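You operate a simulated robot arm through the tools that you are given. There is no shell and no other tool. Be economical: measure what you need, move in short steps, check, and stop when the job is done.

You are at the controls of a simulated two-armed robot. One attempt, no reset.

## Task
Take the yellow clip off and let the side panel lean again.
Fine: clip off first, stood beside the white one; black frame switch to 0, draw end stop and green bolt back, then switch to 1. Set down upright: yellow clip.
Where things are to end (x, y in the base frame): yellow clip within 0.04 m of [0.33, 0.04].

Only the result counts: the job must be done as asked and must still hold three seconds after the hand-in. Knocking over, shifting, dropping, spilling or breaking anything else fails it.

## Robot
Two 7-joint arms with three-finger grippers on one trunk, on a base that drives. Base frame: it is fixed to the floor where the robot stands at the start and does not move with it; the origin is under the middle of the robot, x ahead of it, y to its left, z up; the surface under the hand at the start is at about z = 0.865. Lengths are in m, angles in degrees, forces in N, time in s.
The left shoulder is at the start at [0.07, 0.146, 1.262], the right one opposite. With the tool pointing down near the work surface each hand reaches from about 0.24 to 0.68 m from the robot's upright axis, wherever it stands, measured 20 degrees to its own side. Places, roughly: black frame switch [0.6, 0.3, 0.9]; blue end stop [0.5, 0.2, 0.9]; cream side panel [0.6, 0.1, 1]; green bolt [0.4, 0.1, 1]; red spring clamp [0.3, 0.2, 0.9]. Payload 2.2 kg a hand.
The TCP of each hand is the grasp point between the finger pads, 0.028 m short of the fingertips. In the tool frame z runs along the fingers and y along their closing line. The gripper opens to 0.102 m. The gripper's body begins 0.071 m behind the TCP.
Orientation is that of the tool frame in the base frame, as a unit quaternion [x, y, z, w]. With the fingers straight down and closing along the base's y, the tool's x points along the base's -x, its y along +y and its z along -z.

## Interface
- The arms move only by the tool step_arm. It takes "left_steps", "right_steps" or both (then of equal length, played together; a hand with none holds still); each is a list of rows, each an object of numbers (a shift or turn left out is 0, a gripper value left out holds the last): "wx", "wy", "wz": the turn, a rotation vector about the tool's x, y, z in units of 90 degrees (1.0 is 90 degrees); "tx", "ty", "tz": the shift along the tool's x, y, z in units of 500 mm (1.0 is 500 mm); "claw": the gripper command, from -1 (fully open) to 1 (shut), values between in proportion. In form: [{"wx": .., "wy": .., "wz": .., "tx": .., "ty": .., "tz": .., "claw": ..}, ...]. A call has 1 to 10 rows; each row is the pose to reach, as a shift and turn from the pose commanded when the call began, along the tool's axes at that moment. A call with a number of a shift or a turn outside -1 to 1 is refused whole. Each row takes 0.2 s and may step no farther than 0.05 m and 8.6 degrees from the row before; otherwise, or with a gripper value out of range, the whole call is refused. Where a pose cannot be reached the arm comes as near as it can. A force on the tool above 40 N (or 10 N above the force at the start of the call, whichever is more), or a blocked arm, ends the call early, and 0.2 s more pass. Each finger halts on what it meets, pressing with about 41 N; the grip force reading is that of the motor and also rises with nothing between the fingers. The clock runs only during rows and for 0.2 s after the last one: add rows that repeat a pose to give the fingers time. The reply holds the time, the measured pose of the TCP, the force on the tool along the base axes, the opening and the grip force, in the units named above and with some noise, with the torque about the TCP (base axes, N m) and any sound that the robot's microphone picked up.
- Cameras (640 x 400 px; columns grow to the right, rows downward): "scene" is now at [0.1286, 0.0255, 1.4785]; the picture's right is [0.31, -0.95, 0.00], its down [-0.66, -0.22, -0.72] and it looks along [0.68, 0.23, -0.69] (base axes); focal length 214 px, centre (320, 200). "left" rides on the left gripper at [0.072, 0.038, -0.086] in its tool frame; the picture's right is [-0.46, 0.89, 0.00], its down [-0.60, -0.32, -0.73] and it looks along [-0.65, -0.34, 0.68] (tool axes); focal length 256 px, centre (320, 200). "right" rides on the right gripper at [0.069, 0.044, -0.086] in its tool frame; the picture's right is [-0.53, 0.85, 0.00], its down [-0.58, -0.36, -0.73] and it looks along [-0.62, -0.39, 0.68] (tool axes); focal length 256 px, centre (320, 200). There is no depth. A picture from a camera that has moved, and an enlarged one, comes with that camera's place and axes in the base frame and with its lens.
- snapshot(camera): a new picture of that camera. The clock stands still meanwhile.
- slide_trunk(by): slides the trunk up (or, below 0, down) by that many m; the arms and the scene camera ride with it, the base frame stays. It gives what a move gives, with no picture.
- roll_base(legs): drives the robot by 1 to 6 legs, each [ahead, left, turn to the left] in m, m and degrees, along the robot's own axes; the way and the turn of a leg run together, so that a leg with both is an arc; at most 1.5 m and 180 degrees a leg. The arms and the cameras ride along, it lands a little off, and it stops where it bumps. It gives what a move gives.
- aim_head(pan, tilt): turns the head with the scene camera to pan (to the left, within 86 degrees either way) and tilt (down, from -29 to 69), counted from straight ahead of the robot. It gives what a move gives.
- enlarge(camera, box): a new picture of the part [left, top, right, bottom] of that camera's present view, enlarged. The clock stands still meanwhile.
- close_job(): hands the job in; it is judged then, once.

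Go step by step. Nothing tells you exact positions but the pictures and the camera data: compare them with the known pose of the tool, close in by small moves and look again before you grip or let go. The budget is 120 turns and 108 pictures, counting those below and the enlarged ones. Unless the task says otherwise, let go and move clear before handing in, and close with one line.

The tools are called after "Call:" as name(argument=value, ...) on one line, values as JSON. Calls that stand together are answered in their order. step_arm: Moves the arms, as the interface text tells. Its arguments: {"type":"object","properties":{"left_steps":{"type":"array","items":{"type":"object","properties":{"wx":{"type":"number"},"wy":{"type":"number"},"wz":{"type":"number"},"tx":{"type":"number"},"ty":{"type":"number"},"tz":{"type":"number"},"claw":{"type":"number"}}}},"right_steps":{"type":"array","items":{"type":"object","properties":{"wx":{"type":"number"},"wy":{"type":"number"},"wz":{"type":"number"},"tx":{"type":"number"},"ty":{"type":"number"},"tz":{"type":"number"},"claw":{"type":"number"}}}}},"required":[]} The other tools are called the same way: slide_trunk (by) slides the trunk up or down; roll_base (legs) drives the base; aim_head (pan, tilt) turns the head that bears the scene camera; snapshot (camera) takes a picture; enlarge (camera, box) takes an enlarged picture of a part of a camera's view; close_job () hands the job in.

At the start:

```text
time: 0.0
left_position: [0.3812, 0.3127, 1.3598]
left_ee_rot: [-0.001, 1.0, -0.001, 0.001]
left_ft_force: [0.5, 0.7, 0.4]
left_torque: [0.02, -0.01, 0.02]
left_finger_gap: 0.1019
left_grasp_force: 0.2
right_position: [0.413, 0.0147, 1.292]
right_ee_rot: [0.0, 1.0, 0.001, 0.001]
right_ft_force: [0.4, 0.5, 0.8]
right_torque: [0.01, -0.02, 0.01]
right_finger_gap: 0.1021
right_grasp_force: 0.0
trunk travel left (down, up): [-0.8, 0.14]
robot x, y, heading: [-0.0004, -0.0012, 0.2]
head pan, tilt: [18.3, 44.0]
```

scene: 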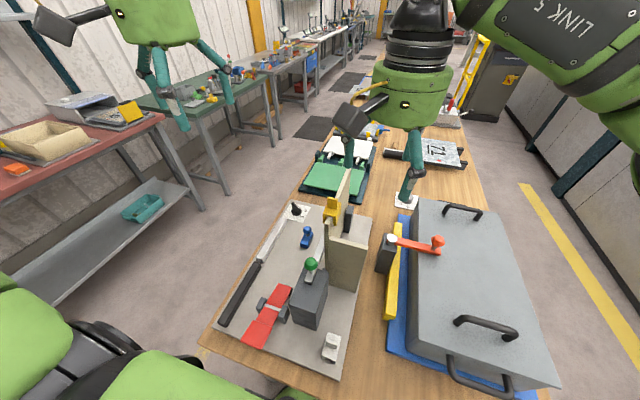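
right: 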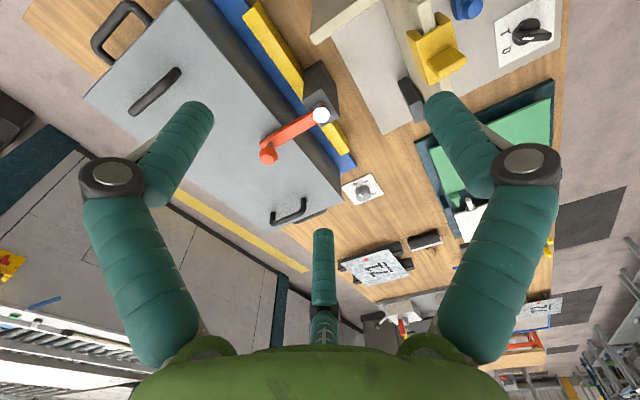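
left: 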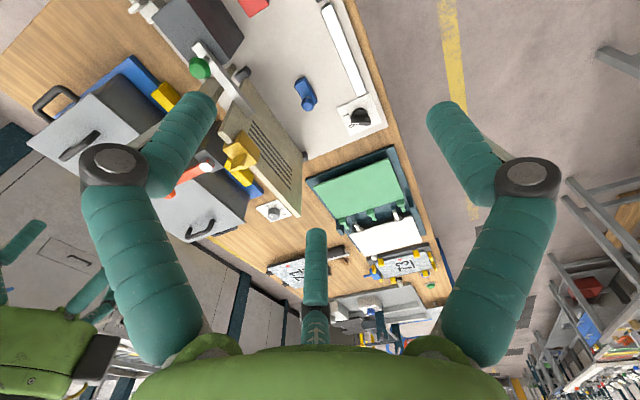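

I see a frame plate with a side panel, a yellow clip on top of the panel, a green-knobbed bolt, a blue stop, a black rotary switch, and a white clip standing near the front edge. I'll take closer looks first.

Call:
enlarge(camera="scene", box=[200, 160, 400, 385])

Call:
enlarge(camera="left", box=[120, 0, 420, 230])

Call:
enlarge(camera="scene", box=[280, 170, 380, 290])

```text
1.78 times, centred on (300, 272) of scene
camera zoom: at [0.1286, 0.0255, 1.4785], right [0.31, -0.95, 0.0], down [-0.66, -0.22, -0.72], along [0.68, 0.23, -0.69], focal length 381 px, centre (356, 71)
```

zoom: 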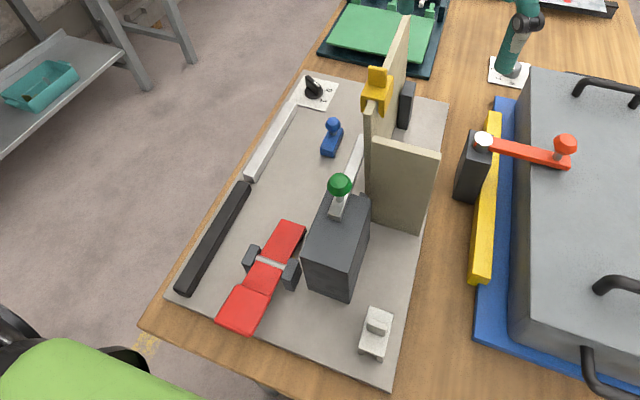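

```text
1.74 times, centred on (270, 115) of left
camera zoom: at [0.3101, 0.3507, 1.4448], right [0.46, 0.89, 0.0], down [0.6, -0.32, 0.73], along [0.65, -0.34, -0.68], focal length 445 px, centre (407, 348)
```

zoom: 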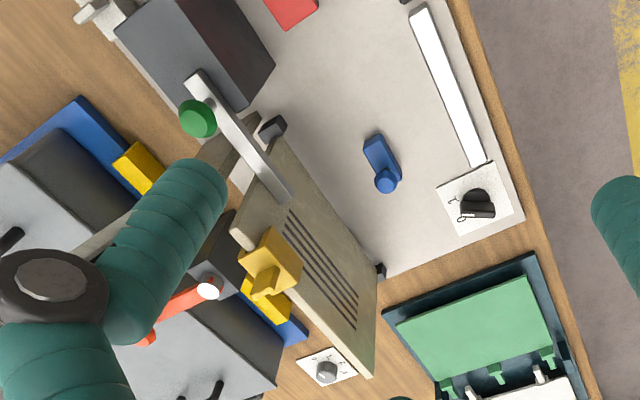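

```text
3.33 times, centred on (330, 230) of scene
camera zoom: at [0.1286, 0.0255, 1.4785], right [0.31, -0.95, 0.0], down [-0.66, -0.22, -0.72], along [0.68, 0.23, -0.69], focal length 715 px, centre (287, 100)
```

zoom: 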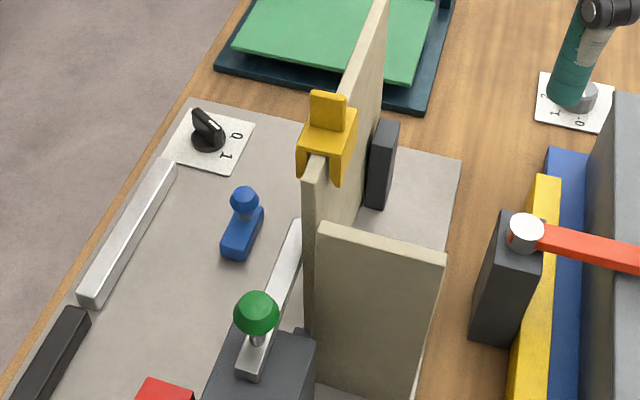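

I need the detail of switch, stop and bolt. More zooms.

Call:
enlarge(camera="left", box=[280, 60, 400, 140])

Call:
enlarge(camera="left", box=[170, 0, 310, 220])

Call:
enlarge(camera="right", box=[380, 0, 570, 130])

Call:
enlarge(camera="scene", box=[270, 260, 370, 370])

```text
5.00 times, centred on (340, 100) of left
camera zoom: at [0.3101, 0.3507, 1.4448], right [0.46, 0.89, 0.0], down [0.6, -0.32, 0.73], along [0.65, -0.34, -0.68], focal length 1280 px, centre (220, 700)
```

zoom: 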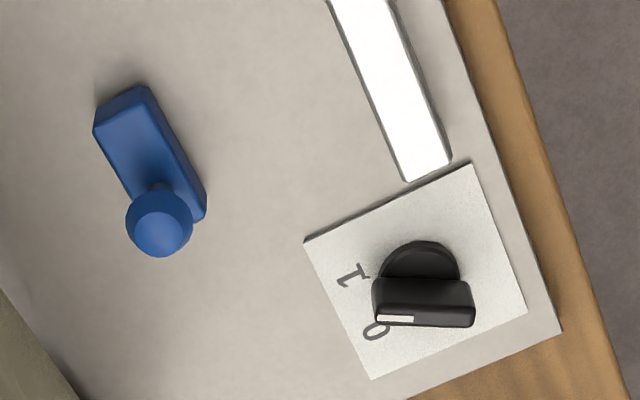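

```text
1.82 times, centred on (240, 110) of left
camera zoom: at [0.3101, 0.3507, 1.4448], right [0.46, 0.89, 0.0], down [0.6, -0.32, 0.73], along [0.65, -0.34, -0.68], focal length 465 px, centre (466, 364)
```

zoom: 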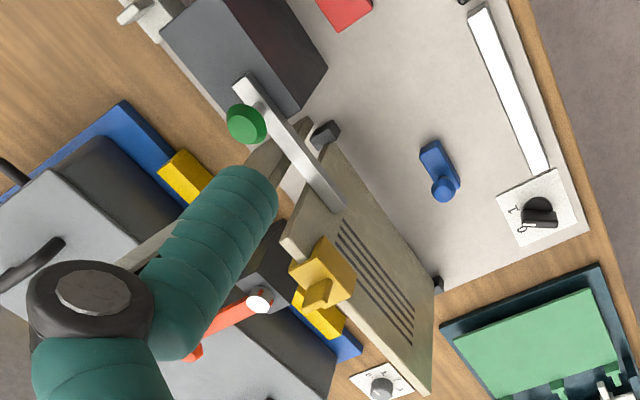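

```text
3.08 times, centred on (475, 65) of right
camera zoom: at [0.3438, 0.0596, 1.3789], right [0.53, 0.85, 0.0], down [0.58, -0.36, 0.73], along [0.62, -0.39, -0.68], focal length 788 px, centre (-157, 615)
```

zoom: 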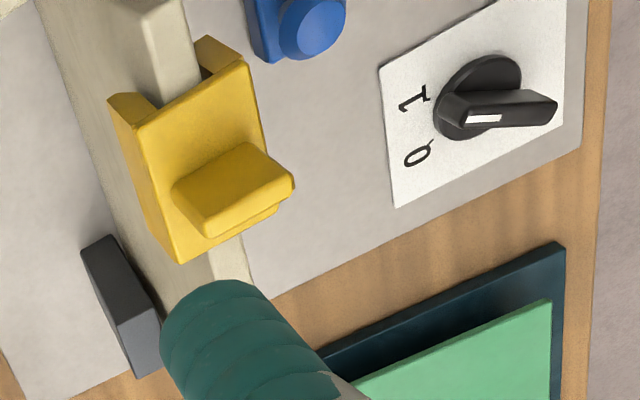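

```text
3.64 times, centred on (320, 315) of scene
camera zoom: at [0.1286, 0.0255, 1.4785], right [0.31, -0.95, 0.0], down [-0.66, -0.22, -0.72], along [0.68, 0.23, -0.69], focal length 780 px, centre (320, -218)
```

zoom: 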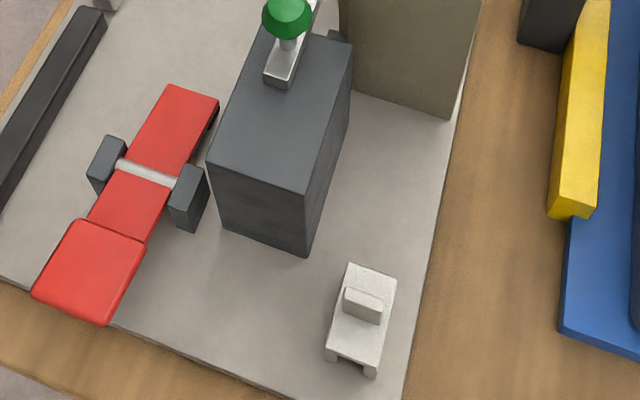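

The switch now points at 1 (knob near [0.636, 0.29]); turning counter-clockwise from above by about 60° should bring it to 0. I lower the left hand out at the left side to view the panel, stop and bolt from that side.

Call:
step_arm(left_steps=[{"tx": 0.024, "ty": 0.04, "tz": 0.08}, {"tx": 0.048, "ty": 0.08, "tz": 0.16}, {"tx": 0.072, "ty": 0.12, "tz": 0.24}, {"tx": 0.096, "ty": 0.16, "tz": 0.32}, {"tx": 0.12, "ty": 0.2, "tz": 0.4}])

Call:
snapshot(camera="left")

```text
time: 1.2
left_position: [0.3206, 0.4138, 1.1592]
left_ee_rot: [0.0, 1.0, -0.001, 0.001]
left_ft_force: [-0.9, 1.1, -0.4]
left_torque: [-0.05, -0.01, 0.01]
left_finger_gap: 0.1019
left_grasp_force: 0.0
right_position: [0.4132, 0.0158, 1.292]
right_ee_rot: [0.0, 1.0, 0.0, 0.0]
right_ft_force: [-0.5, -0.1, 0.1]
right_torque: [-0.01, -0.02, 0.0]
right_finger_gap: 0.1019
right_grasp_force: 0.0
trunk travel left (down, up): [-0.8, 0.14]
robot x, y, heading: [-0.002, 0.0024, 0.0]
head pan, tilt: [18.3, 44.0]
```

```text
97 pictures are left
camera left: at [0.25, 0.4519, 1.2433], right [0.46, 0.89, 0.0], down [0.6, -0.32, 0.73], along [0.65, -0.34, -0.68], focal length 256 px, centre (320, 200)
```

left: 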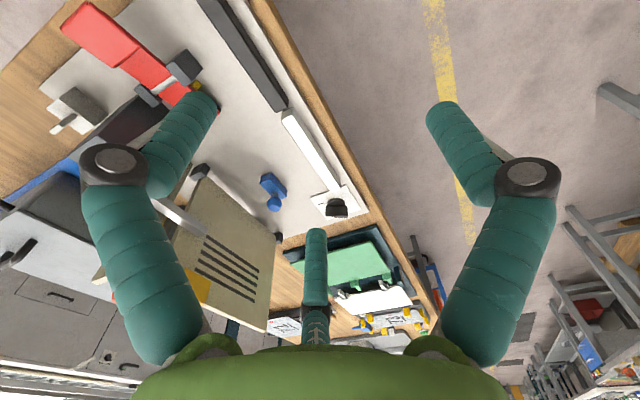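

Call:
enlarge(camera="left", box=[170, 110, 370, 330])

```text
1.82 times, centred on (270, 220) of left
camera zoom: at [0.25, 0.4519, 1.2433], right [0.46, 0.89, 0.0], down [0.6, -0.32, 0.73], along [0.65, -0.34, -0.68], focal length 465 px, centre (411, 164)
```

zoom: 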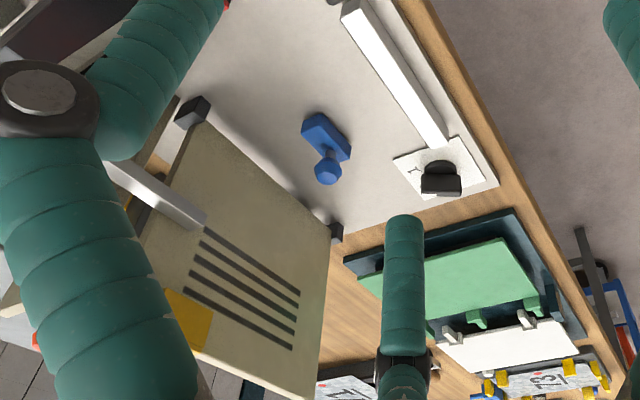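

The yellow clip's top tab triangulates to about [0.481, 0.114, 1.12], its tab long along y, so I'll grip it closing along x. I turn the right hand 90° about its axis.

Call:
step_arm(right_steps=[{"wz": -0.09}, {"wz": -0.18}, {"wz": -0.27}, {"wz": -0.36}, {"wz": -0.45}, {"wz": -0.54}, {"wz": -0.63}, {"wz": -0.72}, {"wz": -0.81}, {"wz": -0.9}])

Call:
snapshot(camera="right")

```text
time: 3.4
left_position: [0.3215, 0.4113, 1.1593]
left_ee_rot: [0.0, 1.0, 0.0, 0.001]
left_ft_force: [1.2, 0.2, -1.0]
left_torque: [0.01, -0.01, 0.01]
left_finger_gap: 0.1019
left_grasp_force: 0.0
right_position: [0.3869, 0.0155, 1.2831]
right_ee_rot: [-0.649, 0.761, 0.001, 0.002]
right_ft_force: [0.1, 0.6, 0.2]
right_torque: [-0.02, -0.01, -0.01]
right_finger_gap: 0.1021
right_grasp_force: 0.0
right hand out of reach, approached as far as the arm can: row 10
trunk travel left (down, up): [-0.8, 0.14]
robot x, y, heading: [0.0021, -0.0002, 0.1]
head pan, tilt: [18.3, 44.0]
```

```text
95 pictures are left
camera right: at [0.3328, -0.0439, 1.3698], right [-0.75, 0.66, 0.0], down [0.45, 0.51, 0.73], along [0.48, 0.55, -0.68], focal length 256 px, centre (320, 200)
```

right: 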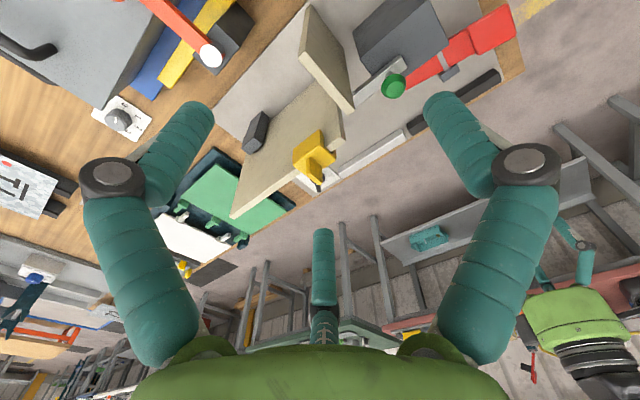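

Call:
enlarge(camera="right", box=[220, 0, 440, 220])

Call:
enlarge(camera="right", box=[270, 110, 360, 200])

```text
1.82 times, centred on (330, 110) of right
camera zoom: at [0.3328, -0.0439, 1.3698], right [-0.75, 0.66, 0.0], down [0.45, 0.51, 0.73], along [0.48, 0.55, -0.68], focal length 465 px, centre (302, 364)
```

zoom: 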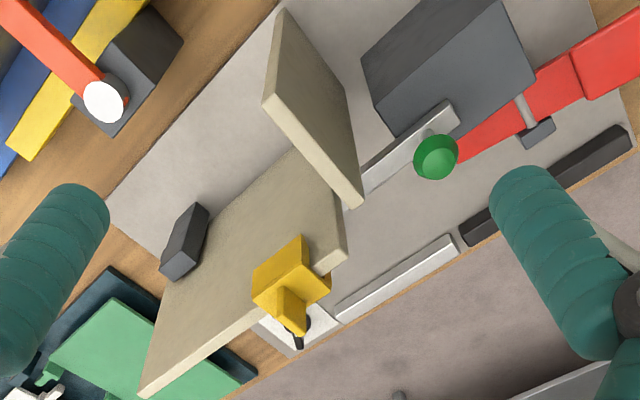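

```text
4.44 times, centred on (315, 155) of right
camera zoom: at [0.3328, -0.0439, 1.3698], right [-0.75, 0.66, 0.0], down [0.45, 0.51, 0.73], along [0.48, 0.55, -0.68], focal length 1138 px, centre (342, 400)
```

zoom: 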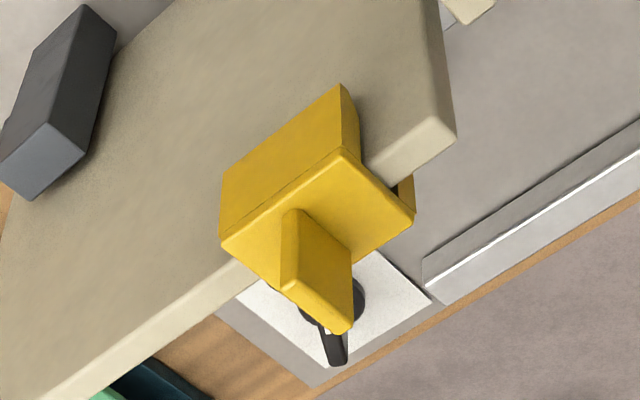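

The clip is an inverted U with a thin tab (thin along x) on top. I bring the right hand over it at a safe height.

Call:
step_arm(right_steps=[{"tx": -0.043, "ty": -0.035, "tz": 0.042}, {"tx": -0.086, "ty": -0.07, "tz": 0.083}, {"tx": -0.13, "ty": -0.105, "tz": 0.125}, {"tx": -0.173, "ty": -0.14, "tz": 0.166}, {"tx": -0.173, "ty": -0.14, "tz": 0.166, "wz": -0.09}, {"tx": -0.173, "ty": -0.14, "tz": 0.166, "wz": -0.1}])

Call:
snapshot(camera="right")

```text
time: 4.8
left_position: [0.32, 0.4125, 1.1582]
left_ee_rot: [-0.002, 1.0, 0.0, 0.001]
left_ft_force: [-0.3, 0.0, 0.0]
left_torque: [-0.03, 0.0, 0.0]
left_finger_gap: 0.1019
left_grasp_force: 0.0
right_position: [0.3869, 0.0974, 1.2134]
right_ee_rot: [-0.668, 0.744, -0.002, 0.006]
right_ft_force: [0.4, 0.1, 0.6]
right_torque: [-0.04, -0.04, 0.01]
right_finger_gap: 0.1019
right_grasp_force: 0.0
right hand out of reach, approached as far as the arm can: row 1, 2, 3, 4, 5, 6
trunk travel left (down, up): [-0.8, 0.14]
robot x, y, heading: [-0.0002, -0.002, 0.1]
head pan, tilt: [18.3, 44.0]
```

```text
92 pictures are left
camera right: at [0.3353, 0.0347, 1.3005], right [-0.78, 0.62, -0.01], down [0.41, 0.53, 0.74], along [0.46, 0.58, -0.67], focal length 256 px, centre (320, 200)
```

right: 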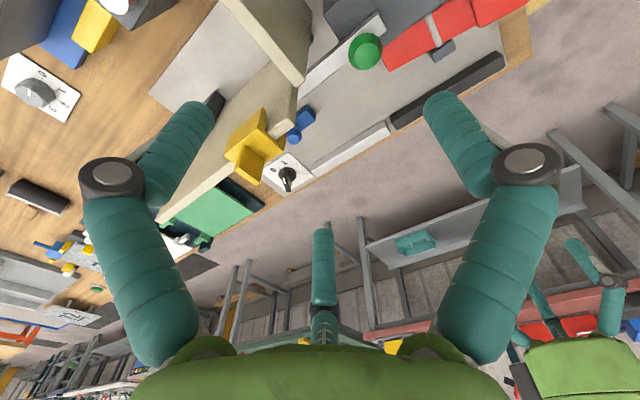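

The right hand runs out of reach at this yaw and height; raising the trunk puts the shoulder higher.

Call:
slide_trunk(by=0.13)

```text
time: 6.4
left_position: [0.3222, 0.4119, 1.2884]
left_ee_rot: [-0.001, 1.0, 0.001, 0.001]
left_ft_force: [0.2, -0.2, 0.2]
left_torque: [0.01, 0.02, 0.02]
left_finger_gap: 0.102
left_grasp_force: 0.1
right_position: [0.39, 0.0955, 1.3443]
right_ee_rot: [-0.668, 0.744, -0.001, 0.006]
right_ft_force: [0.4, -0.3, -0.1]
right_torque: [0.0, 0.0, 0.02]
right_finger_gap: 0.102
right_grasp_force: 0.0
trunk travel left (down, up): [-0.93, 0.01]
robot x, y, heading: [0.0004, 0.0014, -0.1]
head pan, tilt: [18.3, 44.0]
```

Call:
step_arm(right_steps=[{"tz": 0.096}, {"tz": 0.19}, {"tz": 0.28}, {"tz": 0.28, "ty": -0.08}, {"tz": 0.28, "ty": -0.16}])

```text
time: 7.6
left_position: [0.3218, 0.412, 1.2883]
left_ee_rot: [-0.001, 1.0, 0.001, 0.001]
left_ft_force: [0.4, -0.6, 0.4]
left_torque: [0.01, 0.01, -0.05]
left_finger_gap: 0.102
left_grasp_force: 0.0
right_position: [0.3914, 0.0966, 1.2042]
right_ee_rot: [-0.667, 0.745, -0.001, 0.007]
right_ft_force: [0.2, -0.4, 0.8]
right_torque: [0.03, -0.02, 0.01]
right_finger_gap: 0.1018
right_grasp_force: 0.1
right hand out of reach, approached as far as the arm can: row 4, 5
trunk travel left (down, up): [-0.93, 0.01]
robot x, y, heading: [-0.002, 0.0004, -0.0]
head pan, tilt: [18.3, 44.0]
```

Blocked by the wrist's yaw limit, so I'll turn the hand the other way round (+90° instead).

Call:
step_arm(right_steps=[{"wz": 0.09, "tz": -0.06}, {"wz": 0.18, "tz": -0.1}, {"wz": 0.27, "tz": -0.1}, {"wz": 0.36, "tz": -0.1}, {"wz": 0.45, "tz": -0.1}, {"wz": 0.54, "tz": -0.1}, {"wz": 0.63, "tz": -0.1}, {"wz": 0.72, "tz": -0.1}, {"wz": 0.81, "tz": -0.1}, {"wz": 0.9, "tz": -0.1}])

Call:
step_arm(right_steps=[{"wz": 0.09}, {"wz": 0.18}, {"wz": 0.27}, {"wz": 0.36}, {"wz": 0.45}, {"wz": 0.54}, {"wz": 0.63}, {"wz": 0.72}, {"wz": 0.81}, {"wz": 0.9}])

```text
time: 9.8
left_position: [0.3224, 0.4112, 1.2887]
left_ee_rot: [-0.002, 1.0, 0.0, 0.001]
left_ft_force: [0.8, -0.2, -0.8]
left_torque: [-0.02, 0.0, 0.0]
left_finger_gap: 0.1022
left_grasp_force: 0.0
right_position: [0.3898, 0.0963, 1.2545]
right_ee_rot: [-0.023, 1.0, 0.004, 0.006]
right_ft_force: [0.1, 0.3, -0.4]
right_torque: [-0.01, -0.02, 0.0]
right_finger_gap: 0.1021
right_grasp_force: 0.1
trunk travel left (down, up): [-0.93, 0.01]
robot x, y, heading: [0.0038, 0.0016, 0.1]
head pan, tilt: [18.3, 44.0]
```

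```text
time: 12.0
left_position: [0.3212, 0.4117, 1.2883]
left_ee_rot: [-0.001, 1.0, 0.001, 0.001]
left_ft_force: [0.5, 0.3, -0.6]
left_torque: [-0.02, 0.03, 0.0]
left_finger_gap: 0.1019
left_grasp_force: 0.0
right_position: [0.3889, 0.0956, 1.2548]
right_ee_rot: [0.632, 0.775, 0.007, 0.001]
right_ft_force: [-0.7, 0.3, 0.1]
right_torque: [0.0, -0.02, -0.03]
right_finger_gap: 0.1018
right_grasp_force: 0.0
trunk travel left (down, up): [-0.93, 0.01]
robot x, y, heading: [0.0006, 0.0018, -0.0]
head pan, tilt: [18.3, 44.0]
```

Call:
step_arm(right_steps=[{"wz": 0.065, "ty": 0.06}, {"wz": 0.129, "ty": 0.12}, {"wz": 0.129, "ty": 0.188}, {"wz": 0.129, "ty": 0.188, "tz": 0.08}])

Call:
snapshot(camera="right")

Call:
snapshot(camera="scene")

```text
time: 13.0
left_position: [0.3223, 0.4104, 1.2884]
left_ee_rot: [-0.001, 1.0, 0.0, 0.0]
left_ft_force: [0.1, -0.1, 0.2]
left_torque: [0.03, 0.01, -0.02]
left_finger_gap: 0.1019
left_grasp_force: 0.2
right_position: [0.483, 0.1149, 1.2148]
right_ee_rot: [0.706, 0.709, 0.007, 0.002]
right_ft_force: [-0.1, -0.3, -0.5]
right_torque: [0.02, -0.04, -0.01]
right_finger_gap: 0.1017
right_grasp_force: 0.0
trunk travel left (down, up): [-0.93, 0.01]
robot x, y, heading: [-0.0014, -0.0001, 0.1]
head pan, tilt: [18.3, 44.0]
```

```text
91 pictures are left
camera right: at [0.5259, 0.1854, 1.3028], right [0.85, -0.53, 0.01], down [-0.37, -0.58, 0.72], along [-0.38, -0.61, -0.69], focal length 256 px, centre (320, 200)
```

right: 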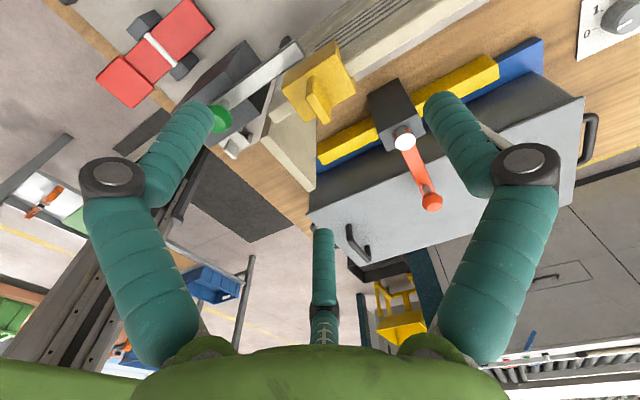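

```text
90 pictures are left
camera scene: at [0.1294, 0.0252, 1.6085], right [0.31, -0.95, 0.0], down [-0.66, -0.22, -0.72], along [0.68, 0.23, -0.69], focal length 214 px, centre (320, 200)
```

scene: 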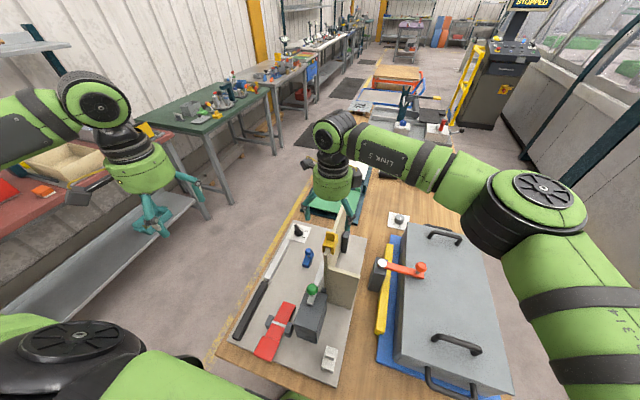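

Call:
enlarge(camera="right", box=[260, 30, 380, 150])

Call:
enlarge(camera="scene", box=[280, 180, 380, 290])

```text
3.33 times, centred on (320, 90) of right
camera zoom: at [0.5259, 0.1854, 1.3028], right [0.85, -0.53, 0.01], down [-0.37, -0.58, 0.72], along [-0.38, -0.61, -0.69], focal length 853 px, centre (320, 567)
```

zoom: 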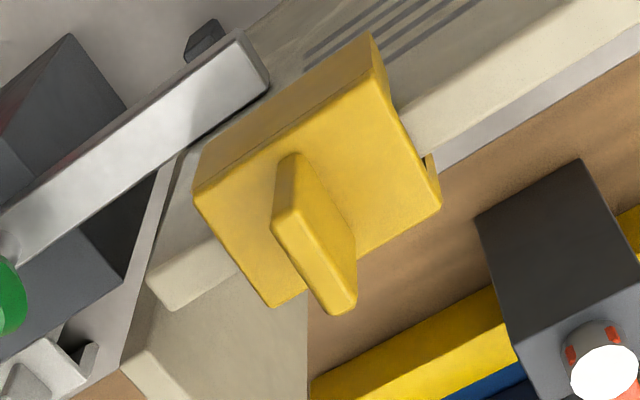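

```text
3.64 times, centred on (330, 235) of scene
camera zoom: at [0.1294, 0.0252, 1.6085], right [0.31, -0.95, 0.0], down [-0.66, -0.22, -0.72], along [0.68, 0.23, -0.69], focal length 780 px, centre (284, 73)
```

zoom: 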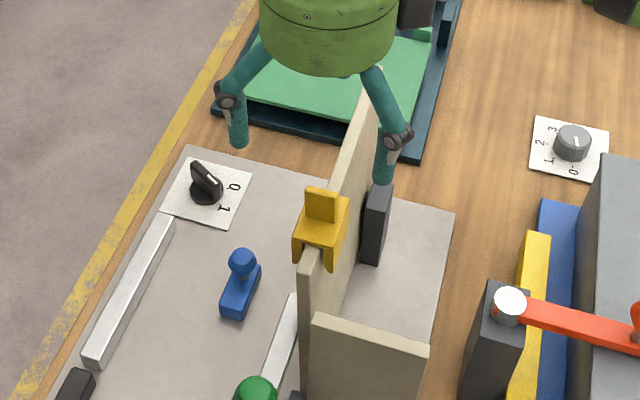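

The drawn hand looks three-fingered, so I test how the fingers move on closing before relying on geometry.

Call:
step_arm(right_steps=[{"claw": 0.6}, {"claw": 0.6}, {"claw": 0.6}])

Call:
snapshot(camera="right")

Call:
enlarge(camera="scene", box=[270, 100, 390, 280])

```text
time: 13.8
left_position: [0.3218, 0.4116, 1.288]
left_ee_rot: [0.0, 1.0, 0.0, 0.002]
left_ft_force: [0.0, -0.2, 0.1]
left_torque: [0.03, 0.02, 0.0]
left_finger_gap: 0.1019
left_grasp_force: 0.1
right_position: [0.4821, 0.1165, 1.2138]
right_ee_rot: [0.706, 0.708, 0.008, 0.002]
right_ft_force: [0.5, 0.6, 0.1]
right_torque: [-0.03, 0.01, 0.0]
right_finger_gap: 0.0207
right_grasp_force: 0.0
trunk travel left (down, up): [-0.93, 0.01]
robot x, y, heading: [0.0024, 0.0041, -0.2]
head pan, tilt: [18.3, 44.0]
```

```text
87 pictures are left
camera right: at [0.5251, 0.1852, 1.3032], right [0.85, -0.53, 0.01], down [-0.37, -0.58, 0.72], along [-0.38, -0.61, -0.69], focal length 256 px, centre (320, 200)
```

right: 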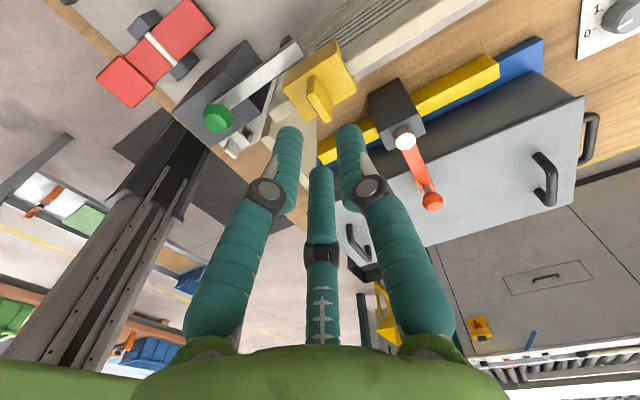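

```text
2.22 times, centred on (330, 190) of scene
camera zoom: at [0.1287, 0.0252, 1.6085], right [0.31, -0.95, 0.0], down [-0.66, -0.22, -0.72], along [0.68, 0.23, -0.69], focal length 477 px, centre (298, 222)
```

zoom: 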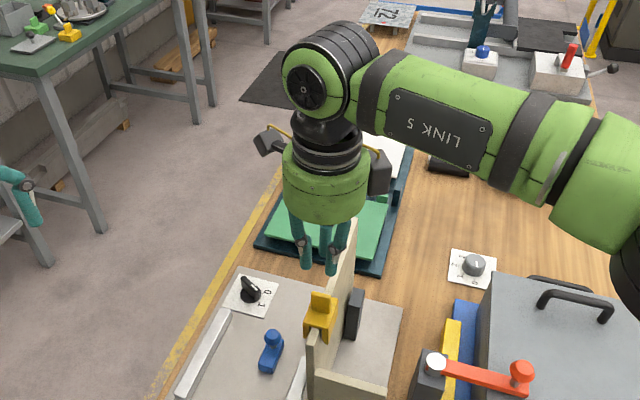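

The fingers close toward the TCP centre. The refined tab top is about [0.482, 0.115, 1.137] and plate top about 1.105. I open partly and descend so the tips straddle the tab.

Call:
step_arm(right_steps=[{"claw": -0.3}, {"claw": -0.3, "tx": -0.003, "tz": 0.05}, {"tx": -0.003, "tz": 0.1}, {"tx": -0.003, "tz": 0.13}])

Call:
snapshot(camera="right")

Call:
enlarge(camera="scene", box=[290, 190, 370, 290])

```text
time: 14.8
left_position: [0.3221, 0.4126, 1.2882]
left_ee_rot: [-0.002, 1.0, 0.0, 0.0]
left_ft_force: [0.6, 0.0, -0.6]
left_torque: [-0.02, 0.0, 0.0]
left_finger_gap: 0.1021
left_grasp_force: 0.2
right_position: [0.4828, 0.1133, 1.1506]
right_ee_rot: [0.705, 0.709, 0.008, 0.002]
right_ft_force: [-0.5, -0.1, -0.6]
right_torque: [0.01, 0.0, 0.03]
right_finger_gap: 0.0665
right_grasp_force: 0.1
trunk travel left (down, up): [-0.93, 0.01]
robot x, y, heading: [-0.0016, -0.0011, 0.0]
head pan, tilt: [18.3, 44.0]
```

```text
85 pictures are left
camera right: at [0.5253, 0.184, 1.2393], right [0.85, -0.53, 0.01], down [-0.37, -0.58, 0.72], along [-0.38, -0.61, -0.69], focal length 256 px, centre (320, 200)
```

right: 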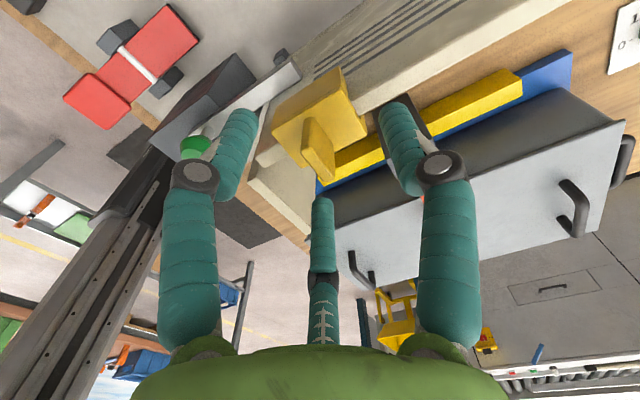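

```text
4.00 times, centred on (330, 240) of scene
camera zoom: at [0.1286, 0.0256, 1.6085], right [0.31, -0.95, 0.0], down [-0.66, -0.22, -0.72], along [0.68, 0.23, -0.69], focal length 858 px, centre (280, 40)
```

zoom: 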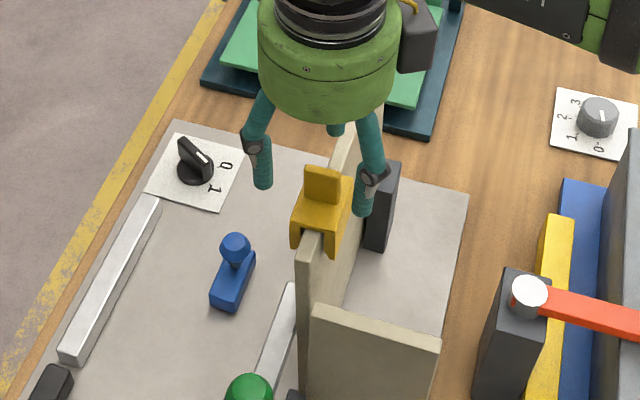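

Call:
step_arm(right_steps=[{"tz": 0.012}, {"tz": 0.024}])

Call:
enlarge(camera="right", box=[220, 50, 440, 220])

Call:
enlarge(camera="scene", box=[290, 190, 370, 290])

```text
time: 15.4
left_position: [0.3221, 0.411, 1.2874]
left_ee_rot: [-0.001, 1.0, 0.0, 0.001]
left_ft_force: [0.7, -0.4, 0.0]
left_torque: [0.05, 0.01, -0.01]
left_finger_gap: 0.1023
left_grasp_force: 0.0
right_position: [0.4822, 0.1143, 1.1398]
right_ee_rot: [0.706, 0.709, 0.007, 0.001]
right_ft_force: [-0.6, 0.2, -0.1]
right_torque: [0.02, -0.02, 0.0]
right_finger_gap: 0.0661
right_grasp_force: 0.1
trunk travel left (down, up): [-0.93, 0.01]
robot x, y, heading: [-0.0015, -0.0013, -0.2]
head pan, tilt: [18.3, 44.0]
```

```text
2.35 times, centred on (330, 135) of right
camera zoom: at [0.5253, 0.1839, 1.2269], right [0.85, -0.53, 0.01], down [-0.37, -0.58, 0.72], along [-0.38, -0.61, -0.69], focal length 602 px, centre (296, 353)
```

zoom: 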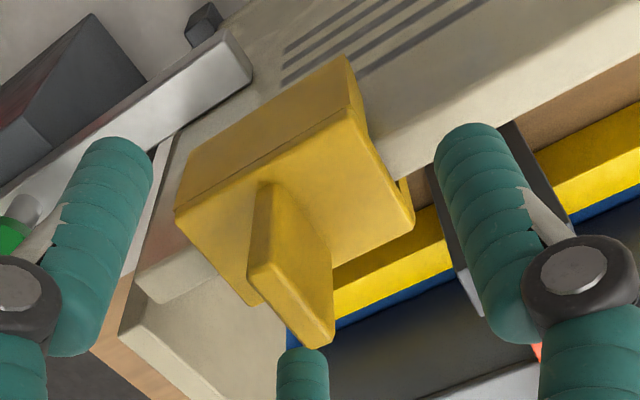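

```text
4.00 times, centred on (330, 240) of scene
camera zoom: at [0.1288, 0.0255, 1.6085], right [0.31, -0.95, 0.0], down [-0.66, -0.22, -0.72], along [0.68, 0.23, -0.69], focal length 858 px, centre (280, 40)
```

zoom: 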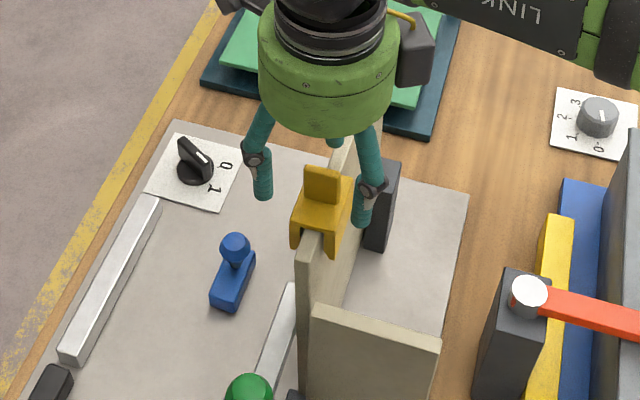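

Tab sits between the fingers with about 2 cm overlap. Closing.

Call:
step_arm(right_steps=[{"claw": 1}, {"claw": 1}, {"claw": 1}])

Call:
enlarge(camera="right", box=[220, 50, 440, 220])

```text
time: 16.2
left_position: [0.3215, 0.4121, 1.2887]
left_ee_rot: [-0.001, 1.0, -0.001, 0.0]
left_ft_force: [-0.3, 0.2, 0.0]
left_torque: [0.01, -0.01, 0.0]
left_finger_gap: 0.102
left_grasp_force: 0.0
right_position: [0.4829, 0.1132, 1.139]
right_ee_rot: [0.706, 0.708, 0.007, 0.002]
right_ft_force: [-0.4, -0.2, -0.2]
right_torque: [0.0, 0.04, -0.01]
right_finger_gap: 0.0127
right_grasp_force: 39.7
trunk travel left (down, up): [-0.93, 0.01]
robot x, y, heading: [-0.0004, -0.0019, -0.0]
head pan, tilt: [18.3, 44.0]
```

```text
2.35 times, centred on (330, 135) of right
camera zoom: at [0.525, 0.1838, 1.2273], right [0.85, -0.53, 0.01], down [-0.37, -0.58, 0.72], along [-0.38, -0.61, -0.69], focal length 602 px, centre (296, 353)
```

zoom: 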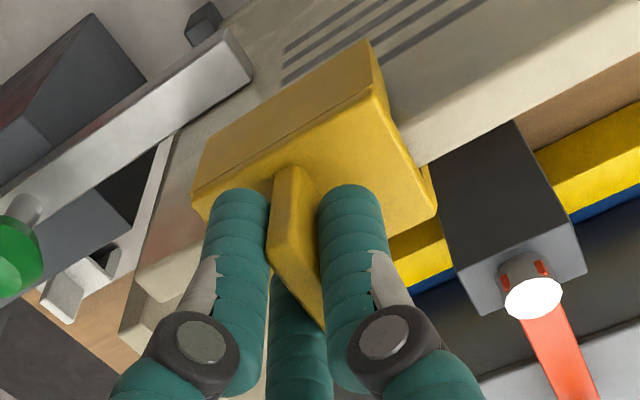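

Gripped (12.7 mm). Lifting straight up.

Call:
step_arm(right_steps=[{"tz": -0.02}, {"tz": -0.04}, {"tz": -0.08}, {"tz": -0.14}, {"tz": -0.2}, {"tz": -0.26}])

Call:
snapshot(camera="right")

Call:
snapshot(camera="scene")

```text
time: 17.6
left_position: [0.3221, 0.4122, 1.289]
left_ee_rot: [-0.001, 1.0, 0.0, 0.001]
left_ft_force: [0.1, 0.4, 0.4]
left_torque: [0.0, 0.0, 0.01]
left_finger_gap: 0.1019
left_grasp_force: 0.0
right_position: [0.4814, 0.1124, 1.2688]
right_ee_rot: [0.706, 0.709, 0.007, 0.001]
right_ft_force: [-0.1, 0.4, -0.9]
right_torque: [0.0, 0.02, 0.0]
right_finger_gap: 0.0126
right_grasp_force: 39.2
trunk travel left (down, up): [-0.93, 0.01]
robot x, y, heading: [0.0005, 0.0012, 0.3]
head pan, tilt: [18.3, 44.0]
```

```text
80 pictures are left
camera right: at [0.5238, 0.1829, 1.3579], right [0.85, -0.53, 0.01], down [-0.37, -0.58, 0.72], along [-0.38, -0.61, -0.69], focal length 256 px, centre (320, 200)
```

right: 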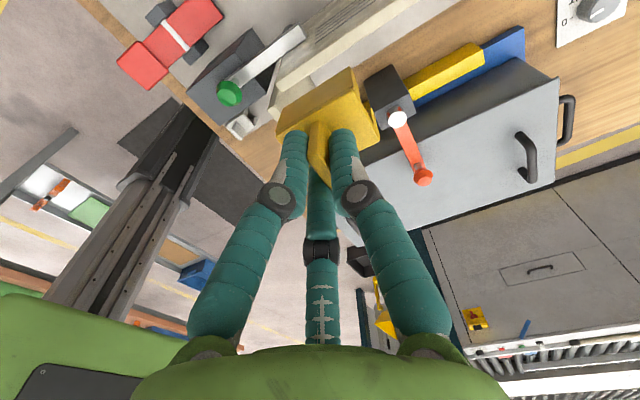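

```text
79 pictures are left
camera scene: at [0.1279, 0.0255, 1.6085], right [0.31, -0.95, 0.0], down [-0.66, -0.22, -0.72], along [0.68, 0.23, -0.69], focal length 214 px, centre (320, 200)
```

scene: 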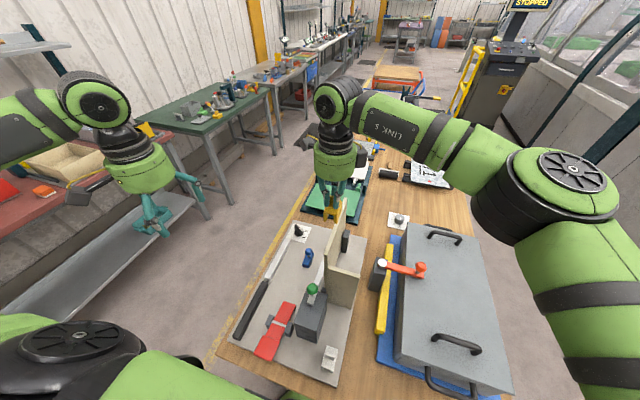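

Clip is off and the panel stays upright. Now carrying it over toward [0.332, 0.038].

Call:
step_arm(right_steps=[{"tx": -0.03, "ty": -0.06}, {"tx": -0.06, "ty": -0.12}, {"tx": -0.09, "ty": -0.18}, {"tx": -0.12, "ty": -0.24}, {"tx": -0.148, "ty": -0.297}, {"tx": -0.148, "ty": -0.297, "tz": 0.09}])

Call:
snapshot(camera="scene")

Call:
snapshot(camera="right")

Call:
snapshot(camera="left")

```text
time: 19.0
left_position: [0.3224, 0.4111, 1.2877]
left_ee_rot: [-0.001, 1.0, 0.0, -0.001]
left_ft_force: [0.4, -0.6, 0.6]
left_torque: [-0.01, 0.03, -0.01]
left_finger_gap: 0.1018
left_grasp_force: 0.1
right_position: [0.3338, 0.038, 1.2201]
right_ee_rot: [0.707, 0.707, 0.007, 0.002]
right_ft_force: [1.0, -0.4, 0.0]
right_torque: [-0.03, 0.05, -0.02]
right_finger_gap: 0.0123
right_grasp_force: 39.0
trunk travel left (down, up): [-0.93, 0.01]
robot x, y, heading: [-0.0001, 0.0011, -0.2]
head pan, tilt: [18.3, 44.0]
```

```text
78 pictures are left
camera scene: at [0.1301, 0.0257, 1.6084], right [0.31, -0.95, 0.0], down [-0.66, -0.22, -0.72], along [0.68, 0.23, -0.7], focal length 214 px, centre (320, 200)
```

scene: 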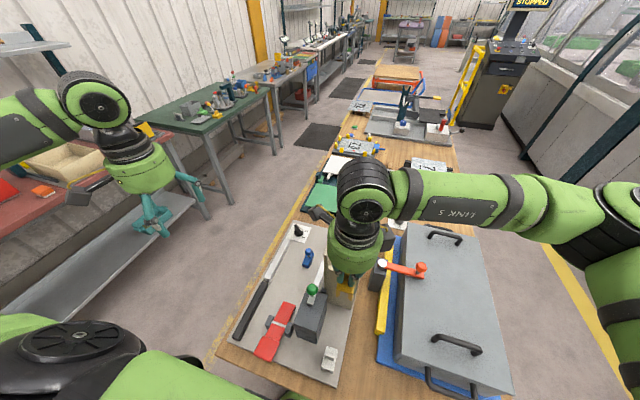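

```text
77 pictures are left
camera right: at [0.3769, 0.1086, 1.3093], right [0.85, -0.53, 0.01], down [-0.37, -0.58, 0.72], along [-0.38, -0.61, -0.69], focal length 256 px, centre (320, 200)
```

right: 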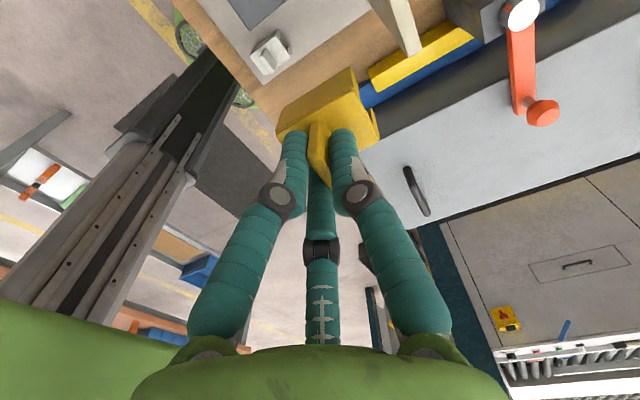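

```text
76 pictures are left
camera left: at [0.2514, 0.4503, 1.3739], right [0.46, 0.89, 0.0], down [0.6, -0.32, 0.73], along [0.65, -0.34, -0.68], focal length 256 px, centre (320, 200)
```

left: 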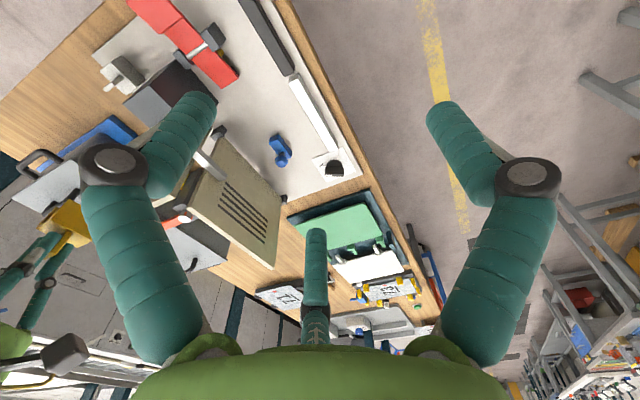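

Call:
enlarge(camera="right", box=[200, 0, 440, 170])

Call:
enlarge(camera="scene", box=[270, 250, 390, 390])

```text
2.35 times, centred on (320, 85) of right
camera zoom: at [0.3769, 0.1086, 1.3093], right [0.85, -0.53, 0.01], down [-0.37, -0.58, 0.72], along [-0.38, -0.61, -0.69], focal length 602 px, centre (320, 471)
```

zoom: 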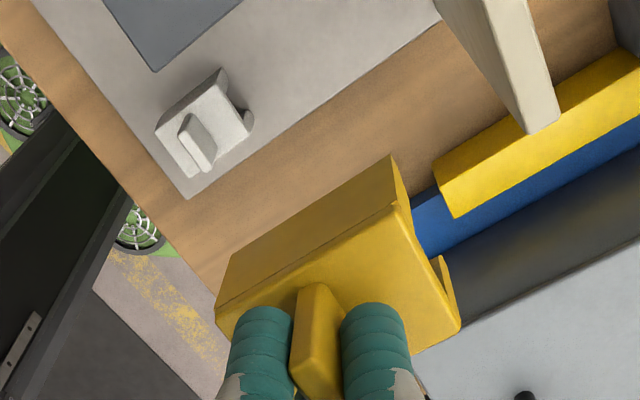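

```text
2.86 times, centred on (330, 320) of scene
camera zoom: at [0.1301, 0.0257, 1.6084], right [0.31, -0.95, 0.0], down [-0.66, -0.22, -0.72], along [0.68, 0.23, -0.7], focal length 613 px, centre (291, -143)
```

zoom: 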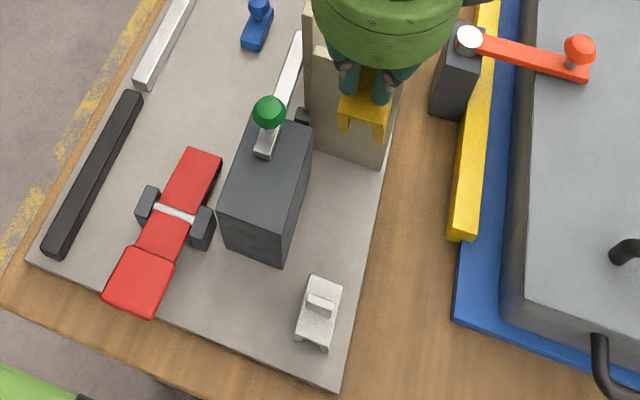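

White clip centre is about [0.254, 0.042], the plate edge at y≈0.005 and the grey block's face at y≈0.088, so the clip fits at [0.334, 0.04]. Lowering most of the way.

Call:
step_arm(right_steps=[{"tz": 0.09, "tx": 0.004}, {"tz": 0.18, "tx": 0.004}, {"tz": 0.27, "tx": 0.004}, {"tz": 0.36, "tx": 0.004}, {"tz": 0.44, "tx": 0.004}, {"tz": 0.5, "tx": 0.004}])

Call:
snapshot(camera="right")

Call:
enlarge(camera="scene", box=[270, 250, 390, 390])

```text
time: 20.4
left_position: [0.3221, 0.4119, 1.2885]
left_ee_rot: [-0.001, 1.0, 0.0, 0.0]
left_ft_force: [-0.4, -0.3, -1.0]
left_torque: [0.01, -0.03, 0.01]
left_finger_gap: 0.102
left_grasp_force: 0.1
right_position: [0.337, 0.043, 0.9704]
right_ee_rot: [0.706, 0.708, 0.008, 0.001]
right_ft_force: [-0.1, -0.4, -0.3]
right_torque: [-0.05, 0.01, 0.0]
right_finger_gap: 0.0126
right_grasp_force: 38.9
trunk travel left (down, up): [-0.93, 0.01]
robot x, y, heading: [-0.0032, -0.0031, 0.0]
head pan, tilt: [18.3, 44.0]
```

```text
73 pictures are left
camera right: at [0.3783, 0.1138, 1.0591], right [0.85, -0.53, 0.01], down [-0.37, -0.58, 0.72], along [-0.38, -0.61, -0.69], focal length 256 px, centre (320, 200)
```

right: 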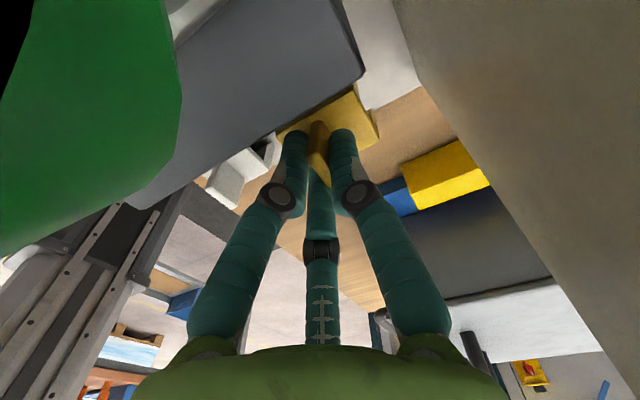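

```text
2.86 times, centred on (330, 320) of scene
camera zoom: at [0.1289, 0.0256, 1.6085], right [0.31, -0.95, 0.0], down [-0.66, -0.22, -0.72], along [0.68, 0.23, -0.69], focal length 613 px, centre (291, -143)
```

zoom: 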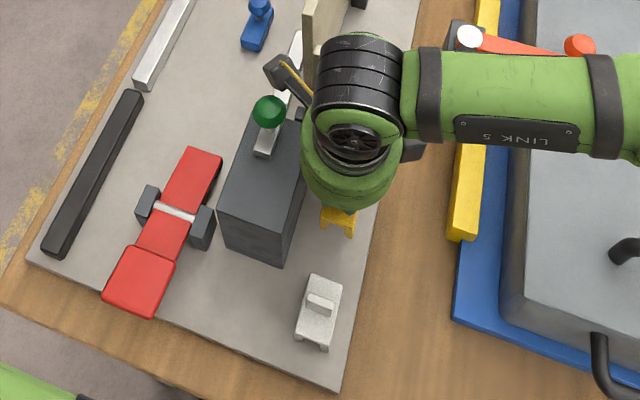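

Clear of the block and the green knob. I continue down in small steps watching force.

Call:
step_arm(right_steps=[{"tz": 0.02, "ty": -0.004, "tx": -0.004}, {"tz": 0.03, "ty": -0.006, "tx": -0.004}, {"tz": 0.036, "ty": -0.006, "tx": -0.004}])

Call:
enlarge(camera="scene", box=[300, 280, 370, 370])

Call:
enlarge(camera="right", box=[190, 70, 400, 240])

```text
time: 21.2
left_position: [0.324, 0.4102, 1.2881]
left_ee_rot: [-0.001, 1.0, 0.0, 0.0]
left_ft_force: [-0.6, 0.6, 0.8]
left_torque: [0.01, 0.01, -0.02]
left_finger_gap: 0.102
left_grasp_force: 0.1
right_position: [0.3361, 0.0396, 0.9534]
right_ee_rot: [0.707, 0.707, 0.007, 0.001]
right_ft_force: [8.6, -4.0, 4.5]
right_torque: [0.81, 0.54, -0.77]
right_finger_gap: 0.0123
right_grasp_force: 39.0
trunk travel left (down, up): [-0.93, 0.01]
robot x, y, heading: [-0.0032, 0.0014, 0.3]
head pan, tilt: [18.3, 44.0]
```

```text
4.44 times, centred on (335, 325) of scene
camera zoom: at [0.1305, 0.0238, 1.6084], right [0.31, -0.95, 0.0], down [-0.66, -0.22, -0.72], along [0.68, 0.23, -0.69], focal length 953 px, centre (253, -356)
```

zoom: 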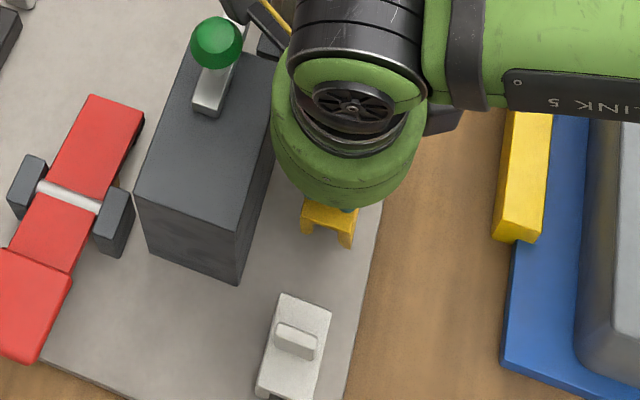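

```text
2.35 times, centred on (295, 155) of right
camera zoom: at [0.3784, 0.1095, 1.0416], right [0.85, -0.53, 0.01], down [-0.37, -0.58, 0.72], along [-0.38, -0.61, -0.69], focal length 602 px, centre (379, 306)
```

zoom: 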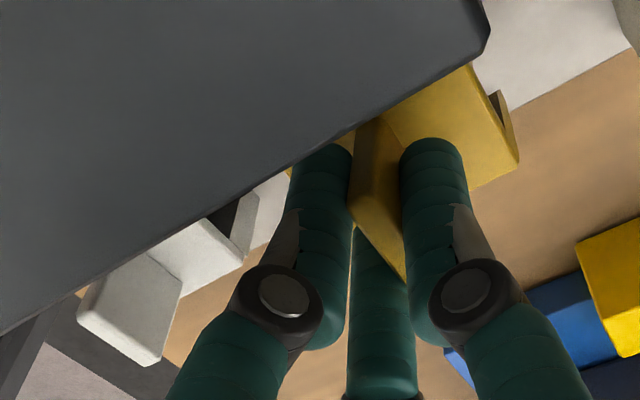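

The contact reading points to my wrist camera touching the green knob. I back straight up, check the bolt, and will turn the hand 180° so the camera is on the free side.

Call:
step_arm(right_steps=[{"tz": -0.02}, {"tz": -0.08}, {"tz": -0.16}, {"tz": -0.24}, {"tz": -0.32}, {"tz": -0.4}])

Call:
snapshot(camera="scene")

Call:
enlarge(camera="left", box=[90, 40, 370, 280])

```text
time: 22.6
left_position: [0.3221, 0.4107, 1.2881]
left_ee_rot: [-0.002, 1.0, 0.0, 0.001]
left_ft_force: [-0.3, 0.2, 0.5]
left_torque: [0.01, 0.01, 0.0]
left_finger_gap: 0.1018
left_grasp_force: 0.1
right_position: [0.3321, 0.0396, 1.1541]
right_ee_rot: [0.706, 0.708, 0.007, 0.002]
right_ft_force: [-0.3, -0.2, 0.2]
right_torque: [0.0, 0.05, 0.03]
right_finger_gap: 0.0125
right_grasp_force: 39.5
trunk travel left (down, up): [-0.93, 0.01]
robot x, y, heading: [-0.0025, 0.0033, 0.3]
head pan, tilt: [18.3, 44.0]
```

```text
69 pictures are left
camera scene: at [0.1283, 0.0256, 1.6085], right [0.31, -0.95, 0.0], down [-0.66, -0.22, -0.72], along [0.68, 0.23, -0.69], focal length 214 px, centre (320, 200)
```

scene: 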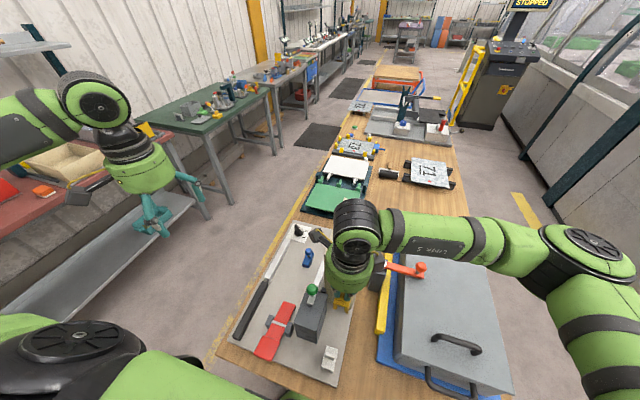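

```text
1.67 times, centred on (230, 160) of left
camera zoom: at [0.2498, 0.4502, 1.3741], right [0.46, 0.89, 0.0], down [0.6, -0.32, 0.73], along [0.65, -0.34, -0.68], focal length 427 px, centre (470, 267)
```

zoom: 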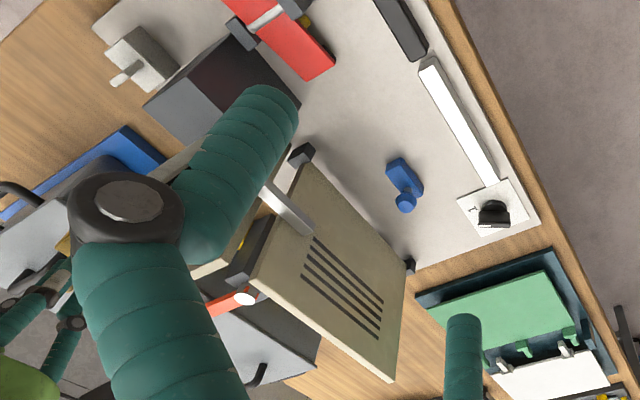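

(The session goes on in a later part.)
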